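You operate a simulated robot arm through the tools that you are given. There is no shell and no other tool.

You are at the controls of a simulated robot arm. One attempt, no reset.

## Task
Unblock the sink with the plunger and let it drain.
Fine: strainer out on the worktop first; three pushes or more over the plughole; stand the plunger on the draining mat.
Where things are to end (x, y in the base frame): basket strainer within 0.06 m of [0.44, 0.28].

It is judged by the outcome, as a careful person would: the job done as asked, and still so three seconds after it is handed in. It fails if anything else is knocked over, pushed out of place, dropped, spilled or broken.

## Robot
A 6-joint arm with a two-finger gripper, fixed in place. Base frame: the origin is at the foot of the arm, x ahead of it, y to its left, z up; the work surface is at about z = 0.9. Readings come in m, rad, newtons and seconds.
With the tool pointing down near the work surface it reaches from about 0.14 to 0.68 m from the base axis. Its first joint turns from -1.152 to 1.152 rad. Payload 2.45 kg.
The tool frame sits at the grasp point between the pads (the TCP): z along the fingers, y along the line on which they close. The tips reach 0.03 m beyond it. Largest opening 0.106 m; the body of the gripper starts 0.079 m behind the TCP.
Orientation is that of the tool frame in the base frame, as [roll, pitch, yaw] about the fixed x, y, z axes, in that order (R = Rz(yaw) Ry(pitch) Rx(roll)). With the fingers straight down and closing along the base's y, the tool's x points along the base's -x, its y along +y and its z along -z.

## Interface
- The arm moves only by the tool step_arm. Its argument "rows" is a list of rows, each a list of 3 entries, a list of its own where there are three numbers: the turn, a rotation vector about the tool's x, y, z in rad, then the shift along the tool's x, y, z in cm, then the opening in per cent of the stroke, from 0 (shut) to 100 (fully open). In form: [[[rx, ry, rz], [x, y, z], hand], ...]. A call has 1 to 20 rows; each row shifts and turns the commanded pose from where the row before left it, along the tool's axes as they then stand. Rows are played at 5 a second. More than 0.05 m and 0.15 rad between two rows, or a gripper value outside its range, and nothing of the call is played. Where a pose cannot be reached the arm comes as near as it can. A force on the tool above 40 N (or 10 N above the force at the start of the call, whichever is more), or a blocked arm, ends the call early, and 0.2 s more pass. The fingers move at their own pace (about 0.153 m/s each) and stop on an object; they squeeze with about 22 N. The grip force told is the motor's: it shows also when the fingers shut on nothing. Time passes only in rows, and 0.2 s behind the last, so rows that do not move let the fingers close. The reply holds the time, the measured pose of the TCP, the force on the tool along the base axes, the opening and the grip force, in the units named above and with some noise, with the torque about the TCP (base axes, N m) and any sound that the robot's microphone picked up.
- Cameras (640 x 400 px; columns grow to the right, rows downward): "scene" is fixed at [0.0509, 0.4118, 1.398]; the picture's right is [-0.80, -0.61, 0.00], its down [-0.38, 0.50, -0.78] and it looks along [0.47, -0.62, -0.63] (base axes); focal length 214 px, centre (320, 200). "wrist" rides on the gripper at [0.076, -0.002, -0.106] in the tool frame; the picture's right is [0.02, 1.00, 0.00], its down [-0.78, 0.02, -0.62] and it looks along [-0.62, 0.01, 0.78] (tool axes); focal length 247 px, centre (320, 200). There is no depth. A picture from a camera that has moved, and an enlarged one, comes with that camera's place and axes in the base frame and with its lens.
- grab_frame(camera): a new picture of that camera. No time passes.
- close_up(camera, box): a new picture of the part [left, top, right, bottom] of that camera's present view, enlarged. No time passes.
- finish_job(): hands the job in; it is judged then, once.

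Nothing tells you positions but the pictures and the camera data. Unless the task says otherwise, let go and move clear before handing in.

The tools are called after "Request:" as a command line: name --argument value ..., lists and objects as JSON in quotes. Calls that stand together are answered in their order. step_arm: Moves the arm, as the interface text tells. Its arguments: {"type":"object","properties":{"rows":{"type":"array","items":{"type":"array"}}},"required":["rows"]} The other tools are called the same way: grab_frame (camera) takes a picture; close_up (camera, box) takes an enlarged picture of a part of a camera's view; finish_job () hands the job in.

At the start:

```text
time: 0.0
eef_pos: [0.3785, 0.1486, 1.3196]
tcp_rot: [3.141, 0.002, 3.141]
force: [0.4, -0.1, -1.0]
moment: [0.01, 0.02, 0.0]
width: 0.1061
grip_force: 0.0
```

scene: 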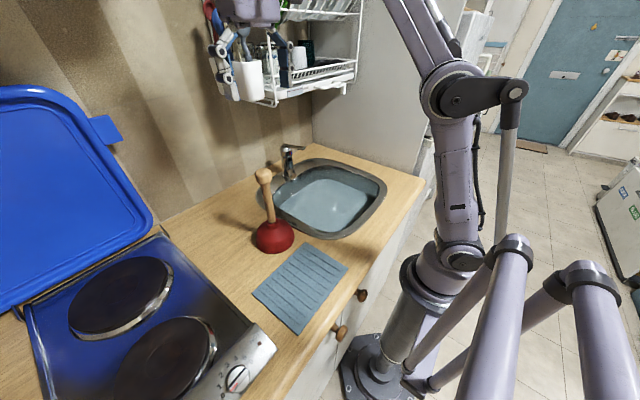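
wrist: 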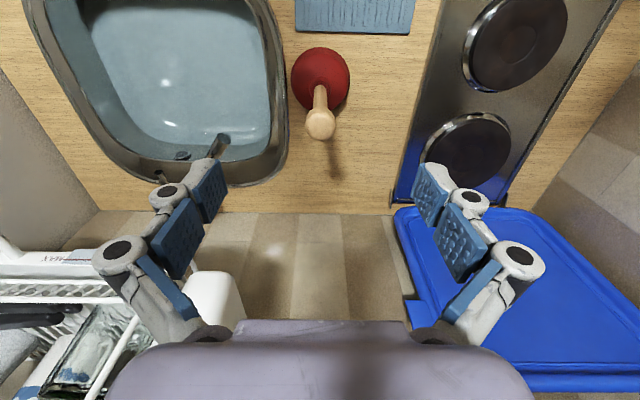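

I see a sink filled with water, the plunger standing on the worktop between the sink and the hob, and a draining mat in front of it. I'll look closer before moving.

Request:
close_up --camera "scene" --box '[220, 130, 420, 255]'

Request:
close_up --camera "wrist" --box '[20, 0, 340, 200]'

Request:
close_up --camera "scene" --box '[220, 150, 380, 350]'

```text
3.20 times, centred on (320, 192) of scene
camera zoom: at [0.0509, 0.4118, 1.398], right [-0.8, -0.61, 0.0], down [-0.38, 0.5, -0.78], along [0.47, -0.62, -0.63], focal length 686 px, centre (320, 224)
```

zoom: 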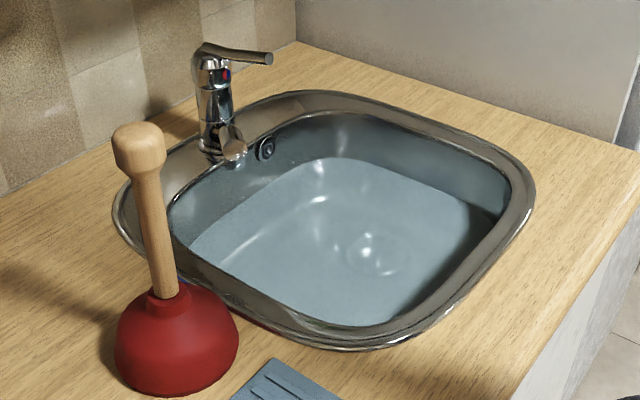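

```text
2.00 times, centred on (180, 100) of wrist
camera zoom: at [0.3003, 0.1463, 1.426], right [-0.02, 1.0, 0.0], down [0.78, 0.02, 0.62], along [0.62, 0.01, -0.78], focal length 494 px, centre (600, 400)
```

zoom: 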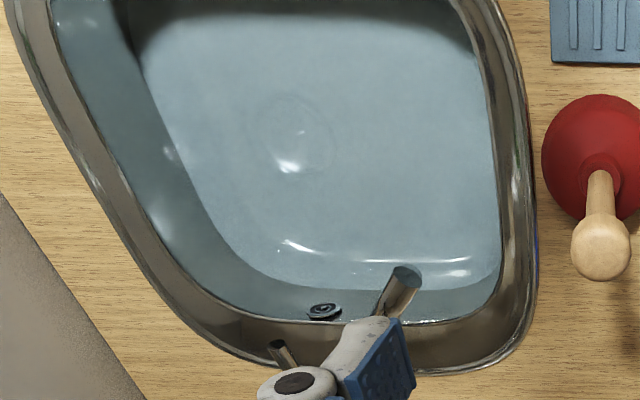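

```text
2.00 times, centred on (300, 250) of scene
camera zoom: at [0.0509, 0.4118, 1.398], right [-0.8, -0.61, 0.0], down [-0.38, 0.5, -0.78], along [0.47, -0.62, -0.63], focal length 429 px, centre (360, 100)
```

zoom: 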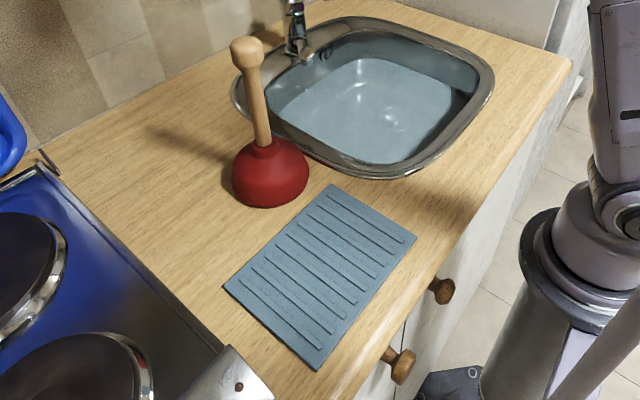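

The plunger stands upright at about (0.41, 0.15) with its top near z 1.14. The mat spans x 0.19–0.34 and y 0.11–0.30, and the plughole is around (0.42, -0.18) under the water. I'll move over the sink, staying high, to look straight at the plughole.

Request:
step_arm --rows '[[[0, 0, 0], [0.8, -3.3, 0], 100], [[0, 0, 0], [0.8, -3.3, 0], 100], [[0, 0, 0], [0.8, -3.3, 0], 100], [[0, 0, 0], [0.8, -3.3, 0], 100], [[0, 0, 0], [0.8, -3.3, 0], 100], [[0, 0, 0], [0.8, -3.3, 0], 100], [[0, 0, 0], [0.8, -3.3, 0], 100], [[0, 0, 0], [0.8, -3.3, 0], 100], [[0, 0, 0], [0.8, -3.3, 0], 100], [[0, 0, 0], [0.8, -3.3, 0], 100]]'

Request:
grab_frame --camera "wrist"

Request:
grab_frame --camera "scene"

```text
time: 2.2
eef_pos: [0.2963, -0.1847, 1.3163]
tcp_rot: [3.14, -0.001, 3.141]
force: [0.7, -0.4, -0.3]
moment: [0.02, 0.02, 0.03]
width: 0.106
grip_force: 0.0
```

```text
taken
camera wrist: at [0.2192, -0.1861, 1.4236], right [-0.02, 1.0, 0.0], down [0.78, 0.02, 0.62], along [0.62, 0.01, -0.78], focal length 247 px, centre (320, 200)
```

wrist: 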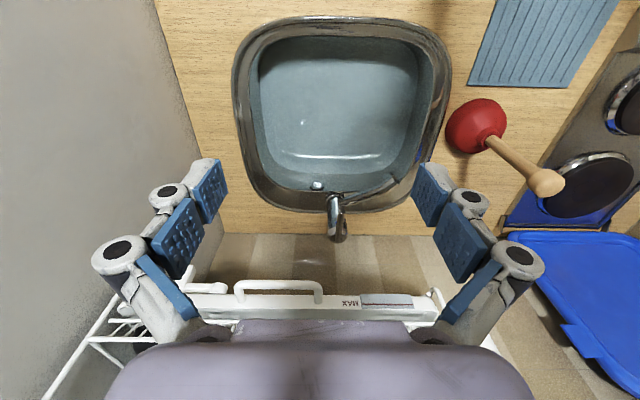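

```text
taken
```

scene: 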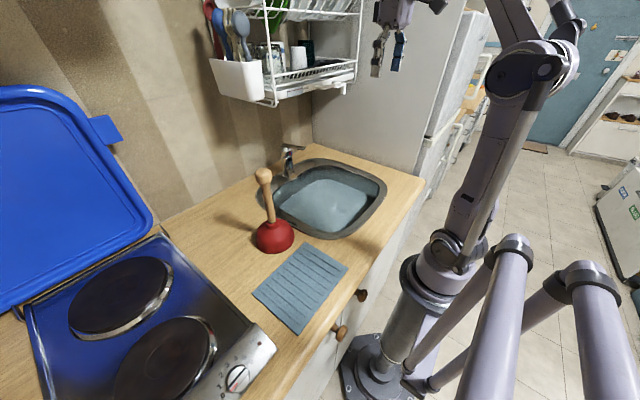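

Request:
close_up --camera "wrist" --box '[230, 10, 460, 220]'

Request:
close_up --camera "scene" --box '[270, 150, 390, 240]'

```text
1.90 times, centred on (345, 115) of wrist
camera zoom: at [0.2192, -0.1861, 1.4236], right [-0.02, 1.0, 0.0], down [0.78, 0.02, 0.62], along [0.62, 0.01, -0.78], focal length 470 px, centre (272, 362)
```

zoom: 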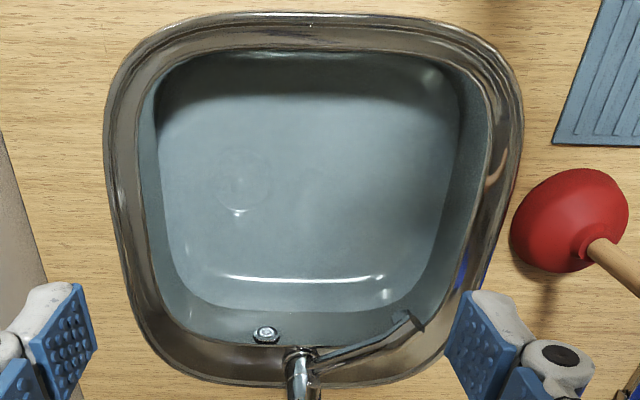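

```text
4.44 times, centred on (330, 195) of scene
camera zoom: at [0.0509, 0.4118, 1.3981], right [-0.8, -0.61, 0.0], down [-0.38, 0.5, -0.78], along [0.47, -0.62, -0.63], focal length 953 px, centre (276, 222)
```

zoom: 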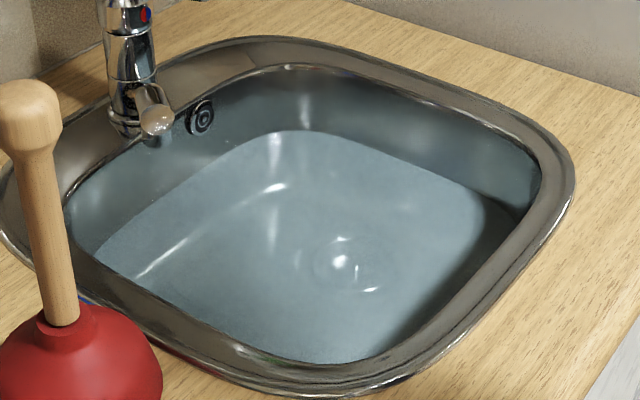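

The two wrist views together put the plughole at about (0.43, -0.22, 0.76), with a ring about 8 cm across. The tap spout's tip is near (0.50, -0.03, 1.0). I'll lower the hand for a closer look at the strainer.

Request:
step_arm --rows '[[[0, 0, 0], [-0.6, -0.41, 2.95], 100], [[0, 0, 0], [-0.6, -0.41, 2.95], 100], [[0, 0, 0], [-0.6, -0.41, 2.95], 100], [[0, 0, 0], [-0.6, -0.41, 2.95], 100], [[0, 0, 0], [-0.6, -0.41, 2.95], 100], [[0, 0, 0], [-0.6, -0.41, 2.95], 100], [[0, 0, 0], [-0.6, -0.41, 2.95], 100], [[0, 0, 0], [-0.6, -0.41, 2.95], 100], [[0, 0, 0], [-0.6, -0.41, 2.95], 100]]'

Request:
grab_frame --camera "wrist"

Request:
close_up --camera "wrist" --box '[240, 60, 400, 180]'

Request:
close_up --camera "scene" --box '[250, 50, 450, 240]'

```text
time: 4.2
eef_pos: [0.3525, -0.2183, 1.0542]
tcp_rot: [3.141, 0.0, 3.141]
force: [0.6, -0.9, 0.2]
moment: [-0.01, 0.01, 0.02]
width: 0.1055
grip_force: 0.0
```

```text
taken
camera wrist: at [0.2737, -0.2202, 1.1611], right [-0.02, 1.0, 0.0], down [0.78, 0.02, 0.62], along [0.62, 0.01, -0.78], focal length 247 px, centre (320, 200)
```

wrist: 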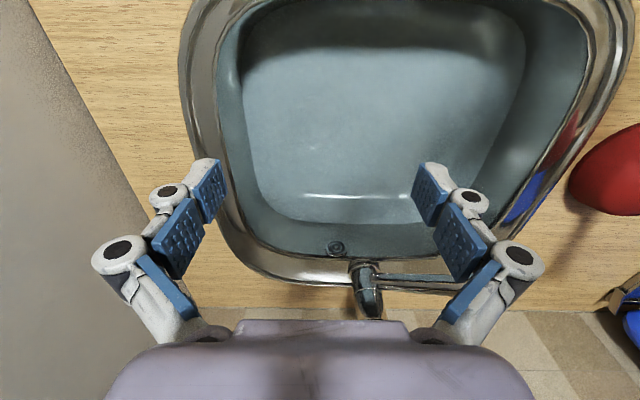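

```text
3.33 times, centred on (320, 120) of wrist
camera zoom: at [0.2737, -0.2202, 1.1611], right [-0.02, 1.0, 0.0], down [0.78, 0.02, 0.62], along [0.62, 0.01, -0.78], focal length 823 px, centre (320, 467)
```

zoom: 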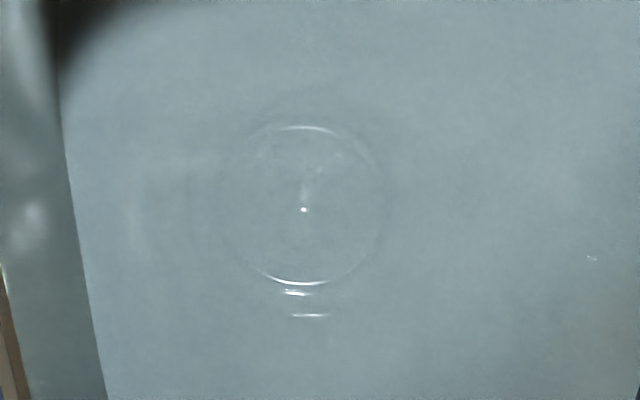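

```text
2.11 times, centred on (350, 145) of scene
camera zoom: at [0.0509, 0.4118, 1.398], right [-0.8, -0.61, 0.0], down [-0.38, 0.5, -0.78], along [0.47, -0.62, -0.63], focal length 452 px, centre (257, 316)
```

zoom: 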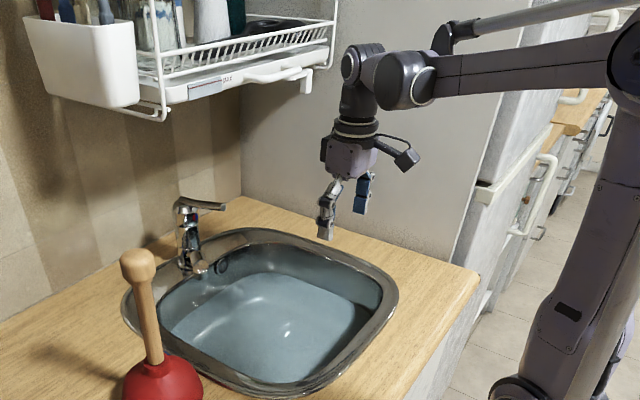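

Seen from lower down there is a ring about 8 cm across, centred near (0.428, -0.227), with something at its centre. I'll zoom in to see whether the strainer has a knob.

Request:
close_up --camera "wrist" --box '[285, 85, 345, 155]'

Request:
close_up --camera "scene" --box '[310, 185, 370, 225]'

```text
5.71 times, centred on (315, 120) of wrist
camera zoom: at [0.2737, -0.2202, 1.1611], right [-0.02, 1.0, 0.0], down [0.78, 0.02, 0.62], along [0.62, 0.01, -0.78], focal length 1411 px, centre (349, 657)
```

zoom: 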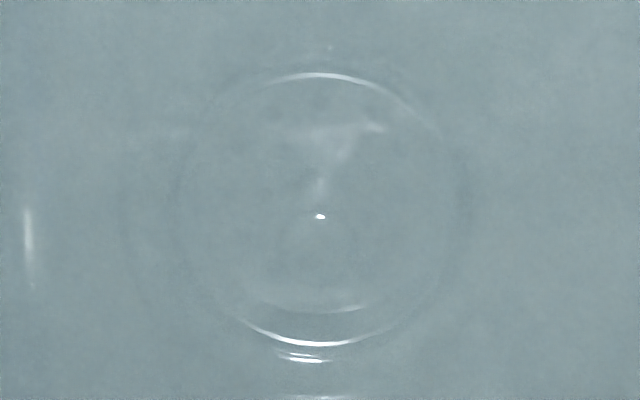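

```text
10.00 times, centred on (340, 205) of scene
camera zoom: at [0.0509, 0.4118, 1.398], right [-0.8, -0.61, 0.0], down [-0.38, 0.5, -0.78], along [0.47, -0.62, -0.63], focal length 2145 px, centre (120, 150)
```

zoom: 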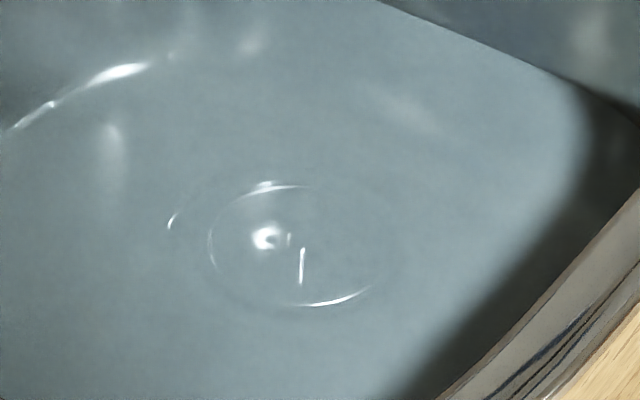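

The ring is the strainer rim, and a thin stem rises from its middle to a small knob at about rim height. I'll move over it and come down partway with the fingers partly closed, then check alignment.

Request:
step_arm --rows '[[[0, 0, 0], [-2.5, -0.3, 0], 70], [[0, 0, 0], [-2.5, -0.3, 0], 45], [[0, 0, 0], [-2.6, -0.3, 1.0], 45], [[0, 0, 0], [0, 0, 3], 45], [[0, 0, 0], [0, 0, 3], 45], [[0, 0, 0], [0, 0, 3], 45], [[0, 0, 0], [0, 0, 3], 45], [[0, 0, 0], [0, 0, 2], 45]]'

Request:
grab_frame --camera "wrist"

Request:
close_up --camera "wrist" --box '[240, 80, 400, 200]'

Request:
close_up --camera "scene" --box '[250, 100, 410, 240]'

```text
time: 6.0
eef_pos: [0.4289, -0.2263, 0.9038]
tcp_rot: [3.141, -0.002, -3.14]
force: [-0.3, -0.7, -0.5]
moment: [-0.01, 0.0, -0.01]
width: 0.048
grip_force: 0.0
```

```text
taken
camera wrist: at [0.3507, -0.2287, 1.0101], right [-0.02, 1.0, 0.0], down [0.78, 0.02, 0.62], along [0.62, 0.01, -0.78], focal length 247 px, centre (320, 200)
```

wrist: 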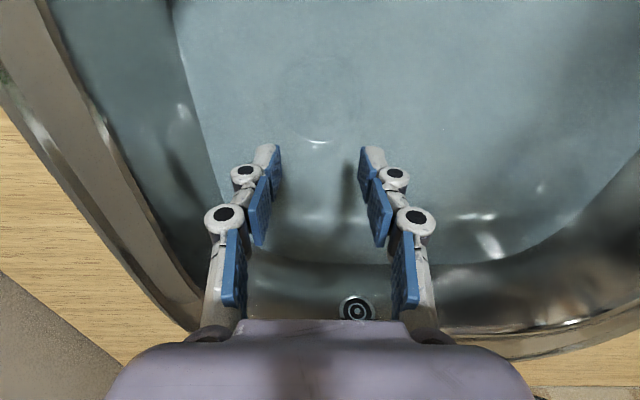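

```text
3.33 times, centred on (320, 140) of wrist
camera zoom: at [0.3507, -0.2287, 1.0101], right [-0.02, 1.0, 0.0], down [0.78, 0.02, 0.62], along [0.62, 0.01, -0.78], focal length 823 px, centre (320, 400)
```

zoom: 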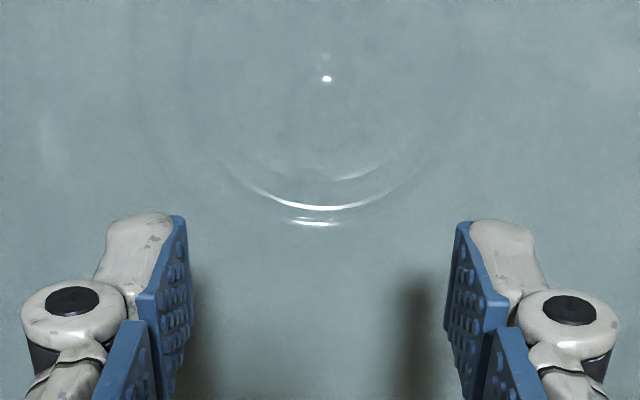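

```text
2.86 times, centred on (330, 170) of scene
camera zoom: at [0.0509, 0.4118, 1.398], right [-0.8, -0.61, 0.0], down [-0.38, 0.5, -0.78], along [0.47, -0.62, -0.63], focal length 613 px, centre (291, 286)
```

zoom: 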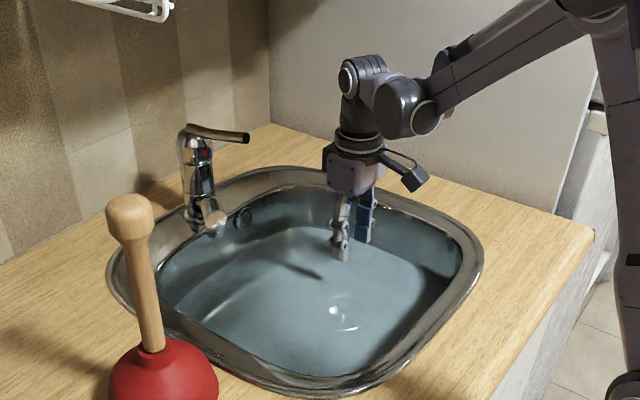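

The hand is aligned sideways and only about 3 mm short in x. I'll go further down and look again.

Request:
step_arm --rows '[[[0, 0, 0], [-0.3, -0.1, 2.5], 42], [[0, 0, 0], [0, 0, 2.5], 40], [[0, 0, 0], [0, 0, 2.5], 38], [[0, 0, 0], [0, 0, 1.5], 38]]'

Request:
grab_frame --camera "wrist"

Request:
close_up --camera "wrist" --box '[240, 80, 400, 200]'

Request:
close_up --camera "scene" --box '[300, 150, 380, 230]'

```text
time: 7.0
eef_pos: [0.4326, -0.2284, 0.8156]
tcp_rot: [-3.14, 0.001, -3.14]
force: [0.0, -0.7, 0.1]
moment: [-0.02, 0.01, 0.01]
width: 0.0406
grip_force: 0.0
```

```text
taken
camera wrist: at [0.3539, -0.2314, 0.9211], right [-0.02, 1.0, 0.0], down [0.78, 0.02, 0.62], along [0.62, 0.01, -0.78], focal length 247 px, centre (320, 200)
```

wrist: 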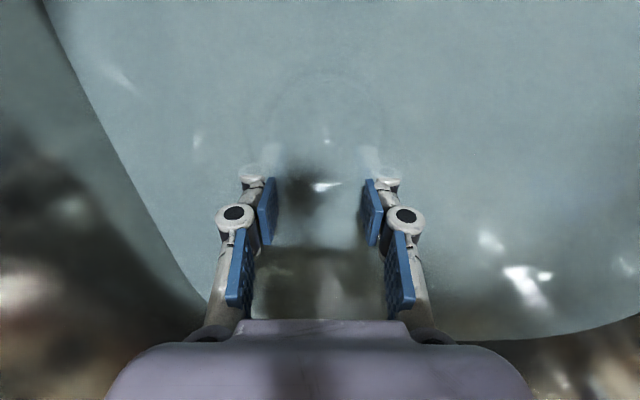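

```text
3.33 times, centred on (320, 140) of wrist
camera zoom: at [0.3539, -0.2314, 0.9211], right [-0.02, 1.0, 0.0], down [0.78, 0.02, 0.62], along [0.62, 0.01, -0.78], focal length 823 px, centre (320, 400)
```

zoom: 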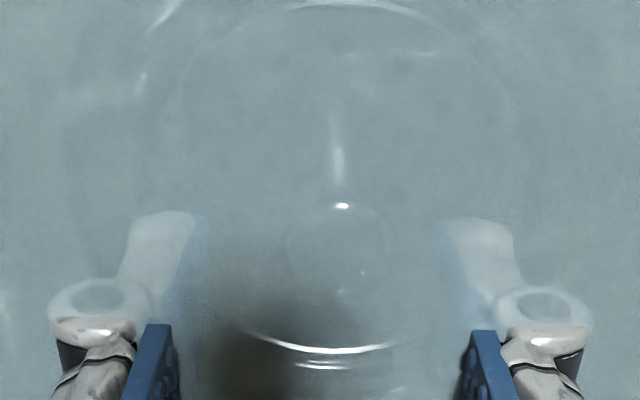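

```text
5.00 times, centred on (340, 190) of scene
camera zoom: at [0.0509, 0.4118, 1.398], right [-0.8, -0.61, 0.0], down [-0.38, 0.5, -0.78], along [0.47, -0.62, -0.63], focal length 1072 px, centre (220, 250)
```

zoom: 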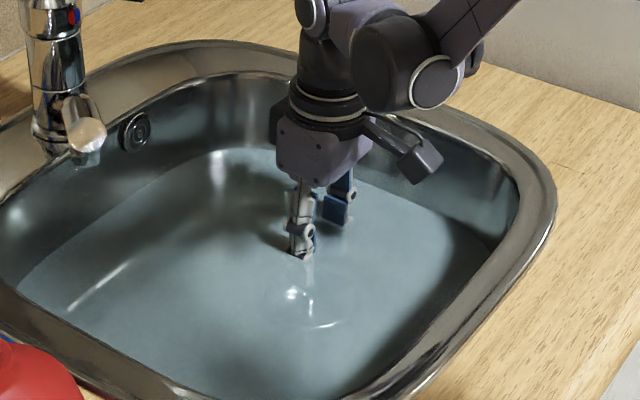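

The knob shows as a ball about 2 cm wide, at about (0.434, -0.226) and just above the rim. The fingertips are already under the water, which lies at about z 0.80. I'll correct by 3 mm in y and go down towards the knob.

Request:
step_arm --rows '[[[0, 0, 0], [-0.1, 0.3, 1.0], 38], [[0, 0, 0], [0, 0, 1.0], 38], [[0, 0, 0], [0, 0, 1.0], 38]]'

Request:
close_up --camera "wrist" --box '[240, 100, 400, 220]'

Request:
close_up --camera "scene" --box '[310, 170, 370, 220]'

```text
time: 7.8
eef_pos: [0.4324, -0.2251, 0.7851]
tcp_rot: [-3.14, 0.0, -3.141]
force: [-0.3, -0.3, -0.4]
moment: [0.02, 0.01, -0.03]
width: 0.0402
grip_force: 0.2
```

```text
3.33 times, centred on (320, 160) of wrist
camera zoom: at [0.3546, -0.2279, 0.8907], right [-0.02, 1.0, 0.0], down [0.78, 0.02, 0.62], along [0.62, 0.01, -0.78], focal length 823 px, centre (320, 333)
```

zoom: 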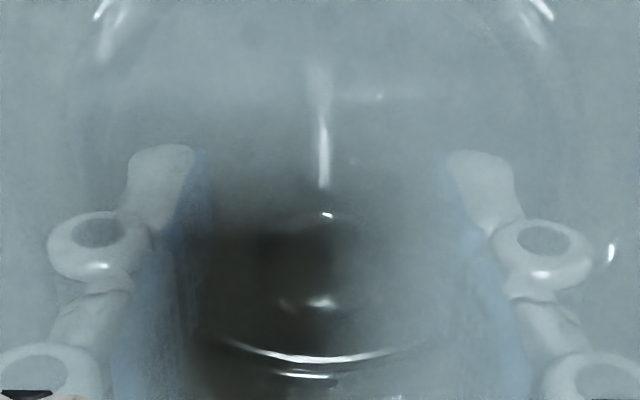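

```text
8.00 times, centred on (340, 195) of scene
camera zoom: at [0.0509, 0.4118, 1.398], right [-0.8, -0.61, 0.0], down [-0.38, 0.5, -0.78], along [0.47, -0.62, -0.63], focal length 1716 px, centre (160, 240)
```

zoom: 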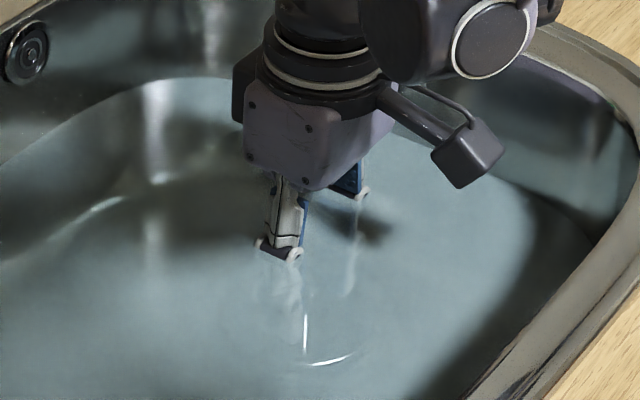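

The knob now sits midway between the fingers, with its top at about z 0.753 and the rim at about 0.749. I'll narrow the opening a little, lower 2 cm so the tips straddle the knob, and close.

Request:
step_arm --rows '[[[0, 0, 0], [-0.1, 0, 0], 32], [[0, 0, 0], [0, 0, 0.5], 32], [[0, 0, 0], [0, 0, 0.5], 32], [[0, 0, 0], [0, 0, 0.5], 32], [[0, 0, 0], [0, 0, 0.5], 32]]'

Request:
close_up --camera "wrist" --box '[240, 100, 400, 220]'

```text
time: 9.0
eef_pos: [0.433, -0.2248, 0.7633]
tcp_rot: [3.141, -0.001, -3.141]
force: [0.5, 0.1, -0.6]
moment: [0.01, 0.01, 0.0]
width: 0.0336
grip_force: 0.0
```

```text
3.33 times, centred on (320, 160) of wrist
camera zoom: at [0.3549, -0.2279, 0.8702], right [-0.02, 1.0, 0.0], down [0.78, 0.02, 0.62], along [0.62, 0.01, -0.78], focal length 823 px, centre (320, 333)
```

zoom: 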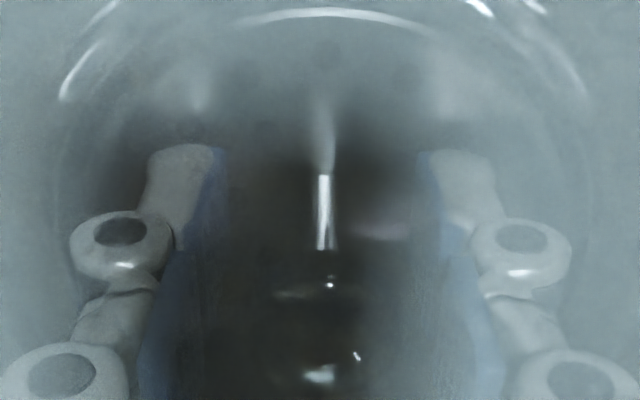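

The fingers straddle the knob, its stem is visible just below it, and nothing has touched yet. Closing now.

Request:
step_arm --rows '[[[0, 0, 0], [0, 0, 0], 15], [[0, 0, 0], [0, 0, 0], 0], [[0, 0, 0], [0, 0, 0], 0], [[0, 0, 0], [0, 0, 0], 0]]'

Request:
close_up --camera "wrist" --box '[240, 100, 400, 220]'

```text
time: 10.0
eef_pos: [0.4314, -0.2252, 0.7641]
tcp_rot: [3.141, 0.0, -3.14]
force: [0.1, 0.6, 0.6]
moment: [0.02, 0.02, 0.0]
width: 0.0209
grip_force: 22.1
```

```text
3.33 times, centred on (320, 160) of wrist
camera zoom: at [0.3549, -0.2279, 0.8703], right [-0.02, 1.0, 0.0], down [0.78, 0.02, 0.62], along [0.62, 0.01, -0.78], focal length 823 px, centre (320, 333)
```

zoom: 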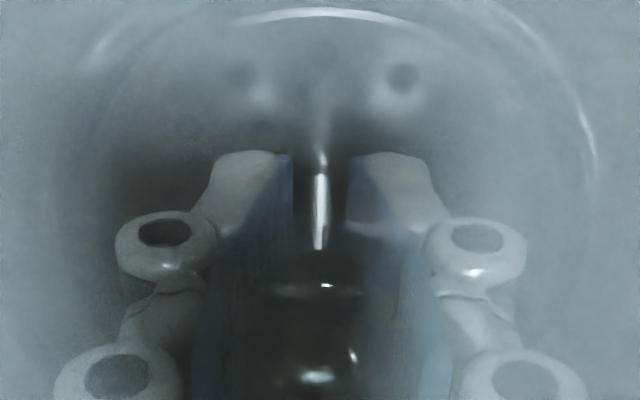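

The grip stopped at 21 mm, so I'm holding the knob. Lifting straight up, slowly.

Request:
step_arm --rows '[[[0, 0, 0], [0, 0, -0.5], 0], [[0, 0, 0], [0, 0, -1], 0], [[0, 0, 0], [0, 0, -1.5], 0], [[0, 0, 0], [0, 0, -2], 0], [[0, 0, 0], [0, 0, -2], 0], [[0, 0, 0], [0, 0, -2], 0]]'

Request:
grab_frame --camera "wrist"

Request:
close_up --camera "scene" --box '[270, 110, 400, 240]'

```text
time: 11.4
eef_pos: [0.4347, -0.2264, 0.8544]
tcp_rot: [-3.141, -0.001, 3.141]
force: [-0.3, -0.3, 0.0]
moment: [0.02, -0.03, -0.03]
width: 0.0203
grip_force: 22.2
```

```text
taken
camera wrist: at [0.3562, -0.2282, 0.9609], right [-0.02, 1.0, 0.0], down [0.78, 0.02, 0.62], along [0.62, 0.01, -0.78], focal length 247 px, centre (320, 200)
```

wrist: 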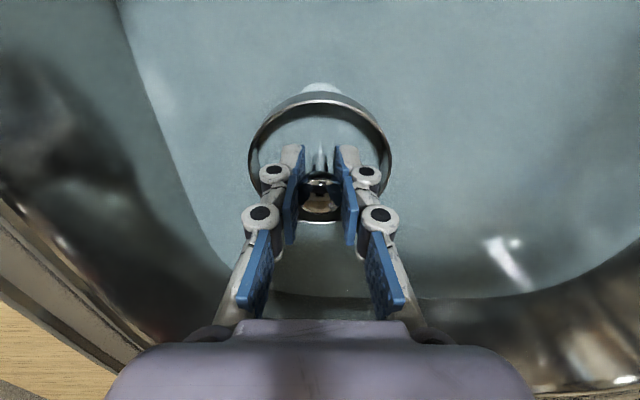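

```text
3.08 times, centred on (335, 175) of scene
camera zoom: at [0.0509, 0.4118, 1.398], right [-0.8, -0.61, 0.0], down [-0.38, 0.5, -0.78], along [0.47, -0.62, -0.63], focal length 660 px, centre (274, 277)
```

zoom: 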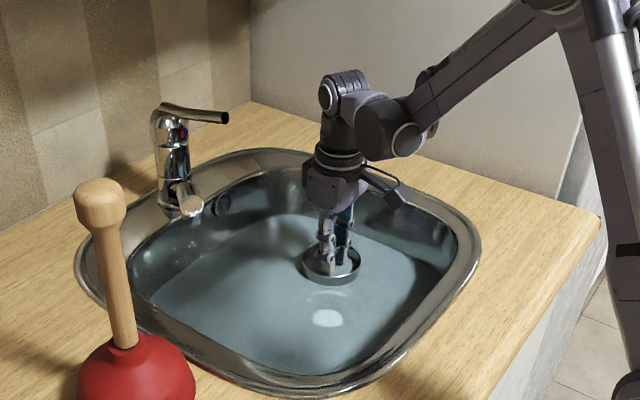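

The strainer is out of the plughole and held by its knob. I'll raise it well clear, let it drip over the sink, and look at how deep it is.

Request:
step_arm --rows '[[[0, 0, 0], [0, 0, -2], 0], [[0, 0, 0], [0, 0, -2.5], 0], [[0, 0, 0], [0, 0, -2.5], 0], [[0, 0, 0], [0, 0, -2.5], 0], [[0, 0, 0], [0.5, 0, -2.5], 0], [[0, 0, 0], [1, 0, -2.5], 0], [[0, 0, 0], [1.5, 0, -2], 0], [[0, 0, 0], [1.5, 0, -1], 0], [[0, 0, 0], [0, 0, 0], 0], [[0, 0, 0], [0, 0, 0], 0], [[0, 0, 0], [0, 0, 0], 0], [[0, 0, 0], [0, 0, 0], 0], [[0, 0, 0], [0, 0, 0], 0]]'

Request:
grab_frame --camera "wrist"

Request:
close_up --camera "scene" --box '[270, 50, 430, 220]'

```text
time: 14.2
eef_pos: [0.3887, -0.2253, 1.0277]
tcp_rot: [-3.14, 0.0, 3.14]
force: [-0.2, 0.7, -0.3]
moment: [0.01, -0.02, 0.01]
width: 0.0203
grip_force: 21.5
```

```text
taken
camera wrist: at [0.3108, -0.2271, 1.1343], right [-0.02, 1.0, 0.0], down [0.78, 0.02, 0.62], along [0.62, 0.01, -0.78], focal length 247 px, centre (320, 200)
```

wrist: 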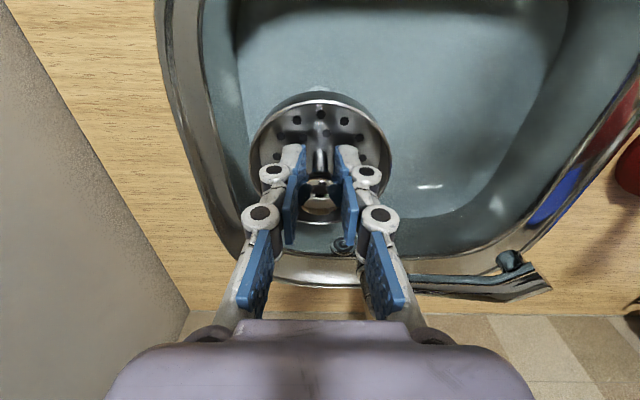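

```text
2.35 times, centred on (350, 135) of scene
camera zoom: at [0.0509, 0.4118, 1.398], right [-0.8, -0.61, 0.0], down [-0.38, 0.5, -0.78], along [0.47, -0.62, -0.63], focal length 505 px, centre (249, 353)
```

zoom: 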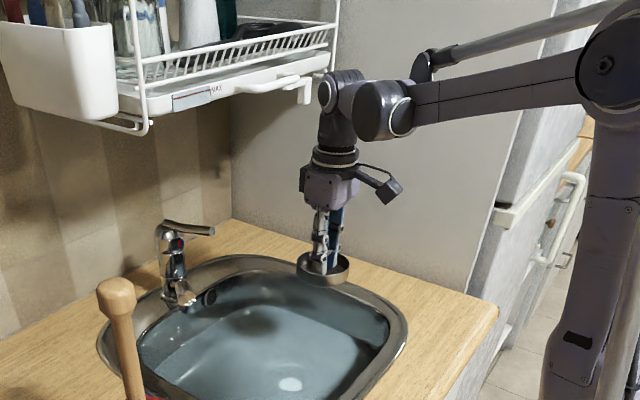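

The strainer hangs level in the grip. I'll go up and back, then across at a height that clears the plunger handle, keeping away from the rack.

Request:
step_arm --rows '[[[0, 0, 0], [1.1, 0, -2.9], 0], [[0, 0, 0], [1.1, 0, -2.9], 0], [[0, 0, 0], [1.1, 0, -2.9], 0], [[0, 0, 0], [1.1, 0, -2.9], 0], [[0, 0, 0], [1.1, 0, -2.9], 0], [[0, 0, 0], [1.1, 0, -2.9], 0], [[0, 0, 0], [1.1, 0, -2.9], 0], [[0, 0, 0], [1.1, 0, -2.9], 0], [[0, 0, 0], [0, 3, 0], 0], [[0, 0, 0], [0, 3.5, 0], 0], [[0, 0, 0], [0, 3.5, 0], 0], [[0, 0, 0], [0, 3.5, 0], 0], [[0, 0, 0], [0, 3.5, 0], 0], [[0, 0, 0], [0, 3.5, 0], 0], [[0, 0, 0], [0, 3.5, 0], 0]]'

Request:
grab_frame --camera "scene"

Request:
grab_frame --camera "wrist"

```text
time: 17.4
eef_pos: [0.3001, 0.0145, 1.262]
tcp_rot: [-3.14, 0.001, -3.141]
force: [0.2, 0.7, -0.1]
moment: [0.04, -0.01, 0.0]
width: 0.0206
grip_force: 22.3
```

```text
taken
```

scene: 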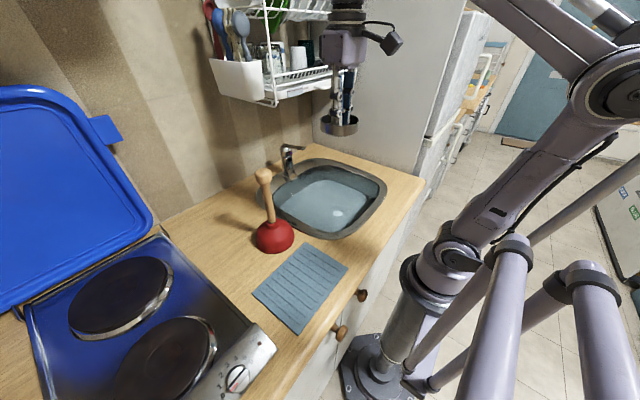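

```text
taken
camera wrist: at [0.2214, 0.0123, 1.3681], right [-0.02, 1.0, 0.0], down [0.78, 0.02, 0.62], along [0.62, 0.01, -0.78], focal length 247 px, centre (320, 200)
```

wrist: 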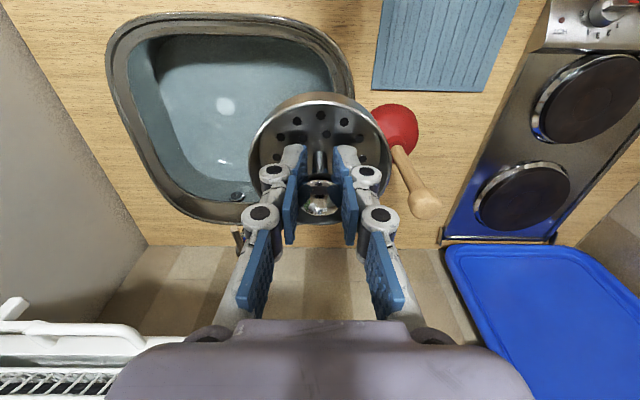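

All clear so far. The bright spot in the sink is the open plughole. I'll check the strainer's depth, then carry on over to the target side.

Request:
close_up --camera "scene" --box '[300, 60, 380, 150]'

Request:
close_up --camera "scene" --box '[300, 180, 380, 240]'

Request:
step_arm --rows '[[[0, 0, 0], [0, 3.5, 0], 0], [[0, 0, 0], [0, 3.5, 0], 0], [[0, 0, 0], [0, 3.5, 0], 0], [[0, 0, 0], [0, 3.5, 0], 0], [[0, 0, 0], [0, 3.5, 0], 0], [[0, 0, 0], [0, 3.5, 0], 0], [[0, 0, 0], [0, 3.5, 0], 0], [[0, 0, 0], [0, 2.4, 0], 0], [[0, 0, 0], [0, 0, 0], 0]]'

Request:
grab_frame --camera "scene"

Request:
grab_frame --camera "wrist"

```text
4.44 times, centred on (340, 105) of scene
camera zoom: at [0.0509, 0.4118, 1.398], right [-0.8, -0.61, 0.0], down [-0.38, 0.5, -0.78], along [0.47, -0.62, -0.63], focal length 953 px, centre (231, 622)
```

zoom: 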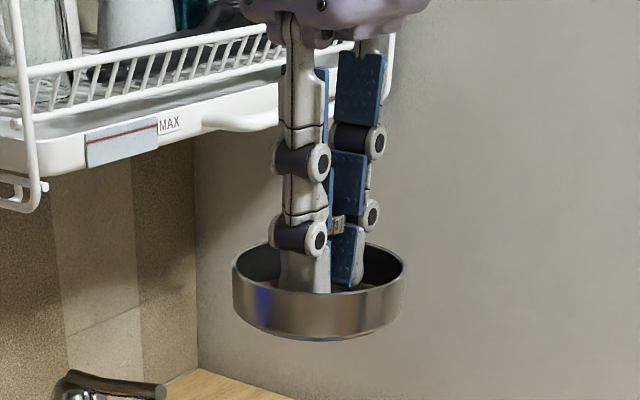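

```text
6.67 times, centred on (340, 210) of scene
camera zoom: at [0.0509, 0.4118, 1.398], right [-0.8, -0.61, 0.0], down [-0.38, 0.5, -0.78], along [0.47, -0.62, -0.63], focal length 1430 px, centre (187, 133)
```

zoom: 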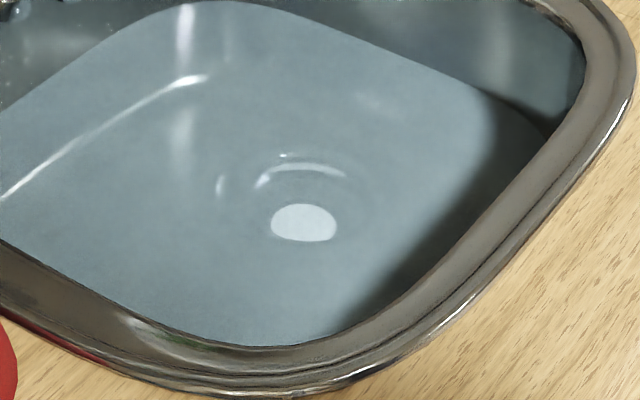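

```text
time: 19.4
eef_pos: [0.3006, 0.284, 1.2629]
tcp_rot: [3.141, -0.001, -3.141]
force: [-0.4, 0.4, -0.6]
moment: [0.0, -0.02, 0.03]
width: 0.0202
grip_force: 21.7
```

```text
taken
```

scene: 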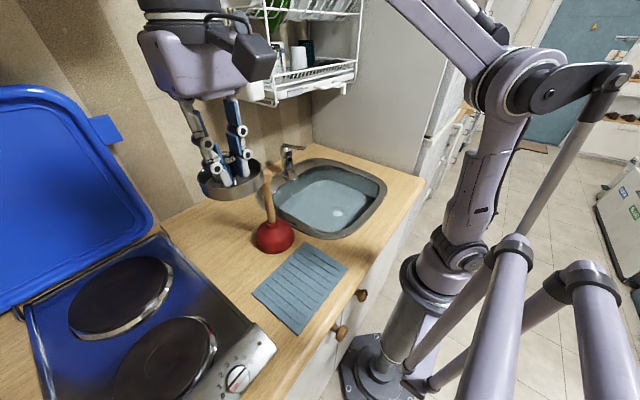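

```text
taken
camera wrist: at [0.2221, 0.2822, 1.3689], right [-0.02, 1.0, 0.0], down [0.78, 0.02, 0.62], along [0.62, 0.01, -0.78], focal length 247 px, centre (320, 200)
```

wrist: 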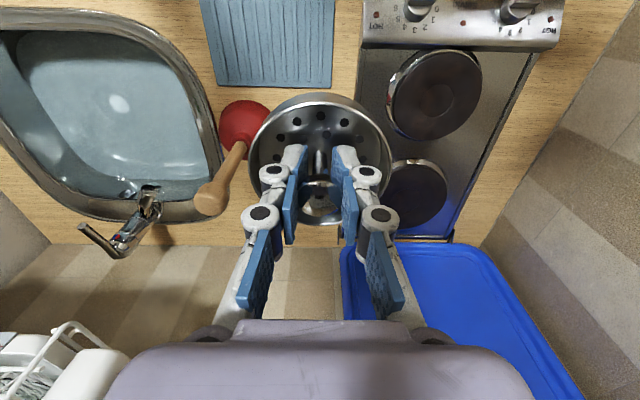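

The basket is about 2.5 cm deep and hangs roughly 4.5 cm below the TCP. The hob edge is at y ≈ 0.35, so (0.443, 0.278) has room on both sides. I'll move above it and descend.

Request:
step_arm --rows '[[[0, 0, 0], [-3, -0.1, 0], 0], [[0, 0, 0], [-3, -0.1, 0], 0], [[0, 0, 0], [-3, -0.1, 0], 0], [[0, 0, 0], [-3, -0.1, 0], 0], [[0, 0, 0], [-2.2, -0.2, 0], 0], [[0, 0, 0], [0, 0, 3], 0], [[0, 0, 0], [0, 0, 3.5], 0], [[0, 0, 0], [0, 0, 3.5], 0], [[0, 0, 0], [0, 0, 3.5], 0], [[0, 0, 0], [0, 0, 3.5], 0], [[0, 0, 0], [0, 0, 3.5], 0], [[0, 0, 0], [0, 0, 3.5], 0], [[0, 0, 0], [0, 0, 3], 0], [[0, 0, 0], [0, 0, 0], 0]]'

Request:
close_up --camera "scene" --box '[180, 180, 300, 300]'

Request:
grab_frame --camera "wrist"

```text
time: 22.4
eef_pos: [0.436, 0.2733, 0.979]
tcp_rot: [-3.141, 0.001, -3.141]
force: [0.3, 0.4, -0.7]
moment: [0.02, -0.01, -0.01]
width: 0.0205
grip_force: 21.6
out of reach, approached as far as the arm can: row 4, 5
```

```text
3.33 times, centred on (240, 240) of scene
camera zoom: at [0.0509, 0.4118, 1.398], right [-0.8, -0.61, 0.0], down [-0.38, 0.5, -0.78], along [0.47, -0.62, -0.63], focal length 715 px, centre (587, 67)
```

zoom: 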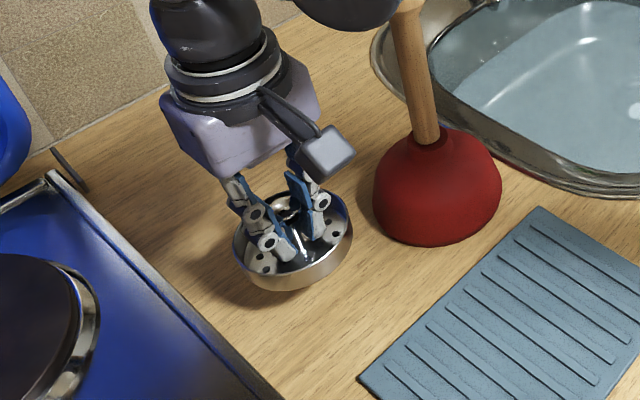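

```text
taken
camera wrist: at [0.3584, 0.2704, 1.0856], right [-0.02, 1.0, 0.0], down [0.78, 0.02, 0.62], along [0.62, 0.01, -0.78], focal length 247 px, centre (320, 200)
```

wrist: 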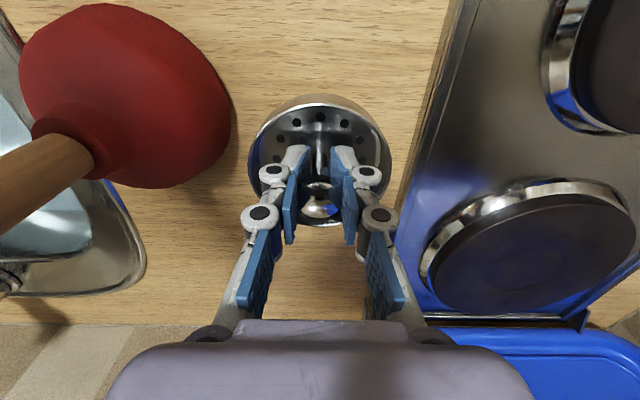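

The strainer hovers just above the worktop at the target. Before the last few centimetres, I'll check that the wrist joint is clear of the plunger handle.

Request:
close_up --camera "scene" --box '[180, 100, 340, 260]'

Request:
grab_frame --camera "scene"

```text
2.50 times, centred on (260, 180) of scene
camera zoom: at [0.0509, 0.4118, 1.398], right [-0.8, -0.61, 0.0], down [-0.38, 0.5, -0.78], along [0.47, -0.62, -0.63], focal length 536 px, centre (470, 250)
```

zoom: 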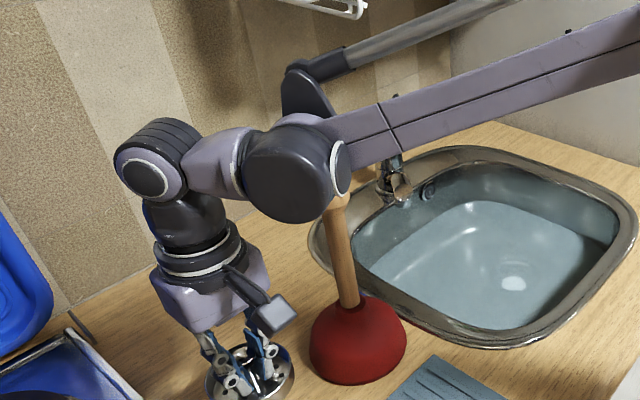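

```text
taken
```

scene: 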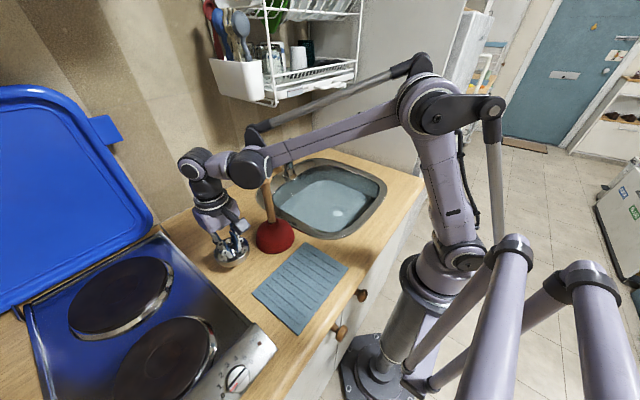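

The forearm joint passes about 3 cm clear of the plunger knob. I'll lower gently.

Request:
step_arm --rows '[[[0, 0, 0], [0, 0, 0.8], 0], [[0, 0, 0], [0, 0, 0.8], 0], [[0, 0, 0], [0, 0, 0.6], 0], [[0, 0, 0], [0, 0, 0], 0]]'

Request:
close_up --camera "scene" --box '[200, 210, 270, 290]'

```text
time: 23.4
eef_pos: [0.4345, 0.2737, 0.9582]
tcp_rot: [3.141, 0.001, 3.14]
force: [0.0, 0.1, -0.6]
moment: [0.02, -0.02, -0.03]
width: 0.0205
grip_force: 21.9
```

```text
5.00 times, centred on (235, 250) of scene
camera zoom: at [0.0509, 0.4119, 1.398], right [-0.8, -0.61, 0.0], down [-0.38, 0.5, -0.78], along [0.47, -0.62, -0.63], focal length 1072 px, centre (745, -50)
```

zoom: 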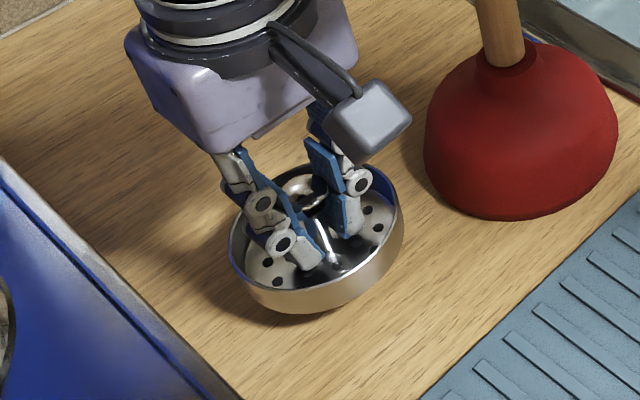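

Request:
step_arm --rows '[[[0, 0, 0], [0, 0, 0.3], 0], [[0, 0, 0], [0, 0, 0.3], 0], [[0, 0, 0], [0, 0, 0.3], 0]]'

Request:
close_up --camera "scene" --box '[200, 210, 270, 290]'

```text
time: 24.2
eef_pos: [0.4334, 0.2728, 0.9486]
tcp_rot: [-3.14, 0.0, -3.142]
force: [0.1, -0.1, -1.0]
moment: [-0.01, 0.04, -0.03]
width: 0.0204
grip_force: 22.1
```

```text
5.00 times, centred on (235, 250) of scene
camera zoom: at [0.0509, 0.4119, 1.398], right [-0.8, -0.61, 0.0], down [-0.38, 0.5, -0.78], along [0.47, -0.62, -0.63], focal length 1072 px, centre (745, -50)
```

zoom: 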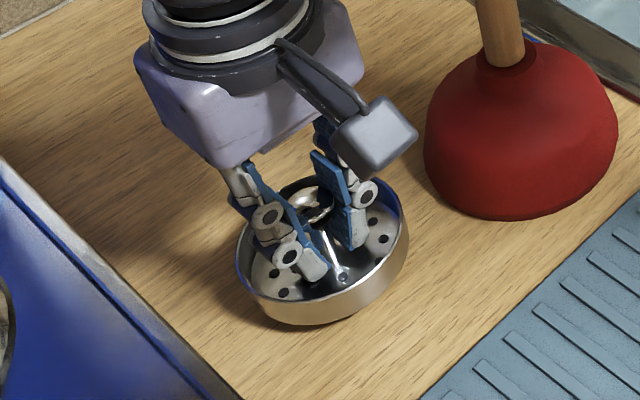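

No contact yet, so I'll keep lowering in 2 mm steps.

Request:
step_arm --rows '[[[0, 0, 0], [0, 0, 0.2], 0], [[0, 0, 0], [0, 0, 0.2], 0]]'

Request:
step_arm --rows '[[[0, 0, 0], [0, 0, 0.2], 0], [[0, 0, 0], [0, 0, 0.2], 0]]'

Request:
close_up --camera "scene" --box '[200, 210, 270, 290]'

```text
time: 24.8
eef_pos: [0.4343, 0.272, 0.9449]
tcp_rot: [-3.141, 0.001, -3.141]
force: [-0.4, -0.3, -0.2]
moment: [0.03, -0.01, 0.0]
width: 0.0205
grip_force: 22.2
```

```text
time: 25.4
eef_pos: [0.4341, 0.2714, 0.9408]
tcp_rot: [3.141, 0.001, -3.142]
force: [0.6, -1.0, -0.4]
moment: [-0.02, 0.03, 0.02]
width: 0.0207
grip_force: 21.7
```

```text
5.00 times, centred on (235, 250) of scene
camera zoom: at [0.0509, 0.4119, 1.398], right [-0.8, -0.61, 0.0], down [-0.38, 0.5, -0.78], along [0.47, -0.62, -0.63], focal length 1072 px, centre (745, -50)
```

zoom: 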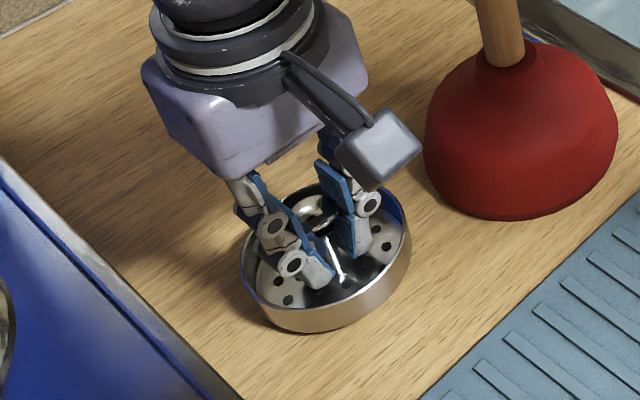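

Request:
step_arm --rows '[[[0, 0, 0], [0, 0, 0.2], 0], [[0, 0, 0], [0, 0, 0.2], 0]]'

Request:
step_arm --rows '[[[0, 0, 0], [0, 0, 0.2], 0], [[0, 0, 0], [0, 0, 0.1], 0]]'

Request:
close_up --camera "scene" --box '[200, 210, 270, 290]'

```text
time: 26.0
eef_pos: [0.4333, 0.2725, 0.9379]
tcp_rot: [3.141, 0.003, 3.141]
force: [1.9, 0.3, 20.4]
moment: [0.01, -0.06, -0.02]
width: 0.0208
grip_force: 22.1
```

```text
time: 26.6
eef_pos: [0.4355, 0.2725, 0.9356]
tcp_rot: [3.141, -0.001, 3.141]
force: [-1.4, -2.9, 15.5]
moment: [-0.05, -0.05, -0.01]
width: 0.0212
grip_force: 22.4
```

```text
5.00 times, centred on (235, 250) of scene
camera zoom: at [0.0507, 0.4116, 1.3981], right [-0.8, -0.61, 0.0], down [-0.38, 0.5, -0.78], along [0.47, -0.62, -0.63], focal length 1072 px, centre (745, -50)
```

zoom: 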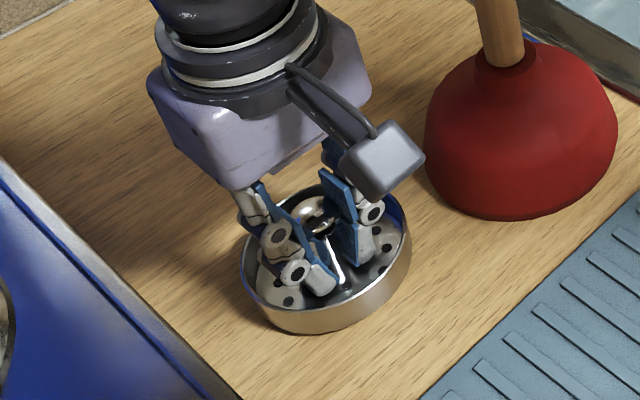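

The strainer has touched down on the worktop (15–20 N). I'll open just enough to free the knob and rise straight up.

Request:
step_arm --rows '[[[0, 0, 0], [0, 0, 0], 32], [[0, 0, 0], [0, 0, 0], 32], [[0, 0, 0], [0, 0, -0.5], 32], [[0, 0, 0], [0, 0, -1], 32], [[0, 0, 0], [0, 0, -2], 32], [[0, 0, 0], [0, 0, -3], 32]]'

Request:
close_up --camera "scene" --box '[180, 150, 320, 290]'

Request:
grab_frame --camera "wrist"

```text
time: 28.0
eef_pos: [0.4329, 0.2721, 0.9993]
tcp_rot: [-3.141, 0.001, 3.141]
force: [-0.6, 0.7, 0.3]
moment: [0.03, 0.0, -0.04]
width: 0.034
grip_force: 0.1
```

```text
2.86 times, centred on (250, 220) of scene
camera zoom: at [0.0509, 0.4118, 1.398], right [-0.8, -0.61, 0.0], down [-0.38, 0.5, -0.78], along [0.47, -0.62, -0.63], focal length 613 px, centre (520, 143)
```

zoom: 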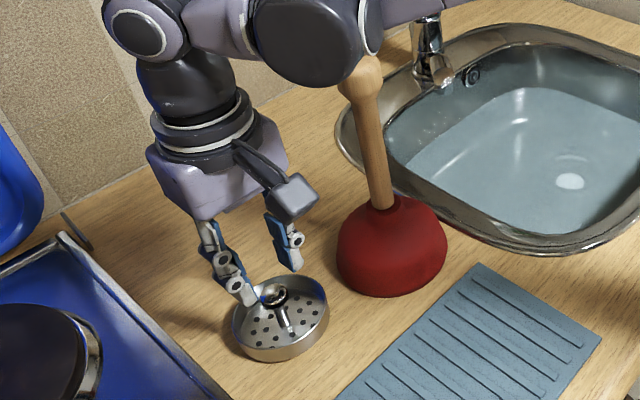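

```text
taken
camera wrist: at [0.3557, 0.27, 1.1051], right [-0.02, 1.0, 0.0], down [0.78, 0.02, 0.62], along [0.62, 0.01, -0.78], focal length 247 px, centre (320, 200)
```

wrist: 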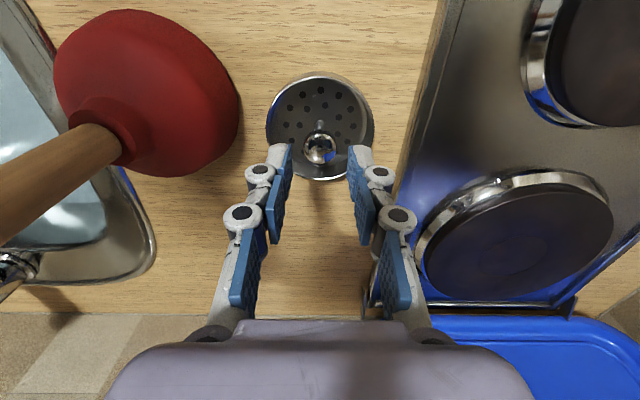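

The strainer stands flat at about (0.435, 0.272), inside the allowed circle. Next is the plunger. I'll go up and back to a viewing pose above it.

Request:
step_arm --rows '[[[0, 0, 0], [0, 0, -3.5], 40], [[0, 0, 0], [0, 0, -3.5], 60], [[0, 0, 0], [0, 0, -3.5], 85], [[0, 0, 0], [0, 0, -3.5], 85], [[0, 0, 0], [0, 0, -3.5], 85], [[0, 0, 0], [1.5, 0, -3], 85], [[0, 0, 0], [1.5, 0, -3], 85], [[0, 0, 0], [1.5, 0, -3], 85], [[0, 0, 0], [1.5, 0, -3], 85], [[0, 0, 0], [0, -3, 0], 85], [[0, 0, 0], [0, -3, 0], 85], [[0, 0, 0], [0, -3, 0], 85], [[0, 0, 0], [0, -3, 0], 85], [[0, 0, 0], [0, 0, 0], 85]]'

Request:
grab_frame --camera "wrist"

Request:
grab_frame --camera "scene"

```text
time: 31.0
eef_pos: [0.3913, 0.1604, 1.3179]
tcp_rot: [-3.141, -0.002, -3.14]
force: [0.1, -0.1, -0.5]
moment: [-0.03, -0.01, 0.02]
width: 0.0898
grip_force: 0.0
out of reach, approached as far as the arm can: row 10, 11, 12, 13
```

```text
taken
camera wrist: at [0.3134, 0.1587, 1.4235], right [-0.02, 1.0, 0.0], down [0.78, 0.02, 0.62], along [0.62, 0.01, -0.78], focal length 247 px, centre (320, 200)
```

wrist: 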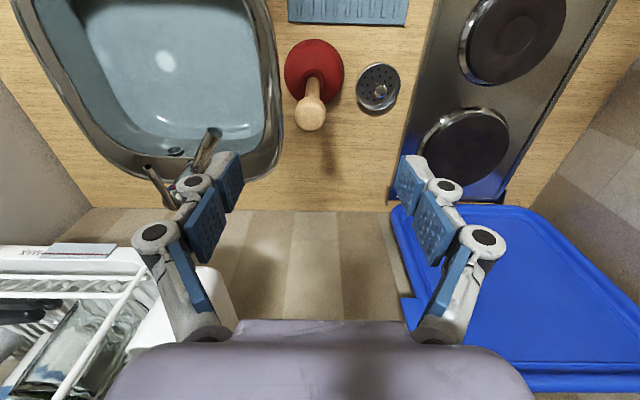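

```text
taken
```

scene: 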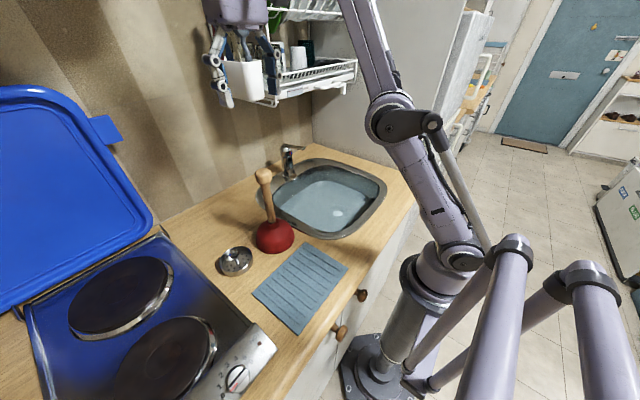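

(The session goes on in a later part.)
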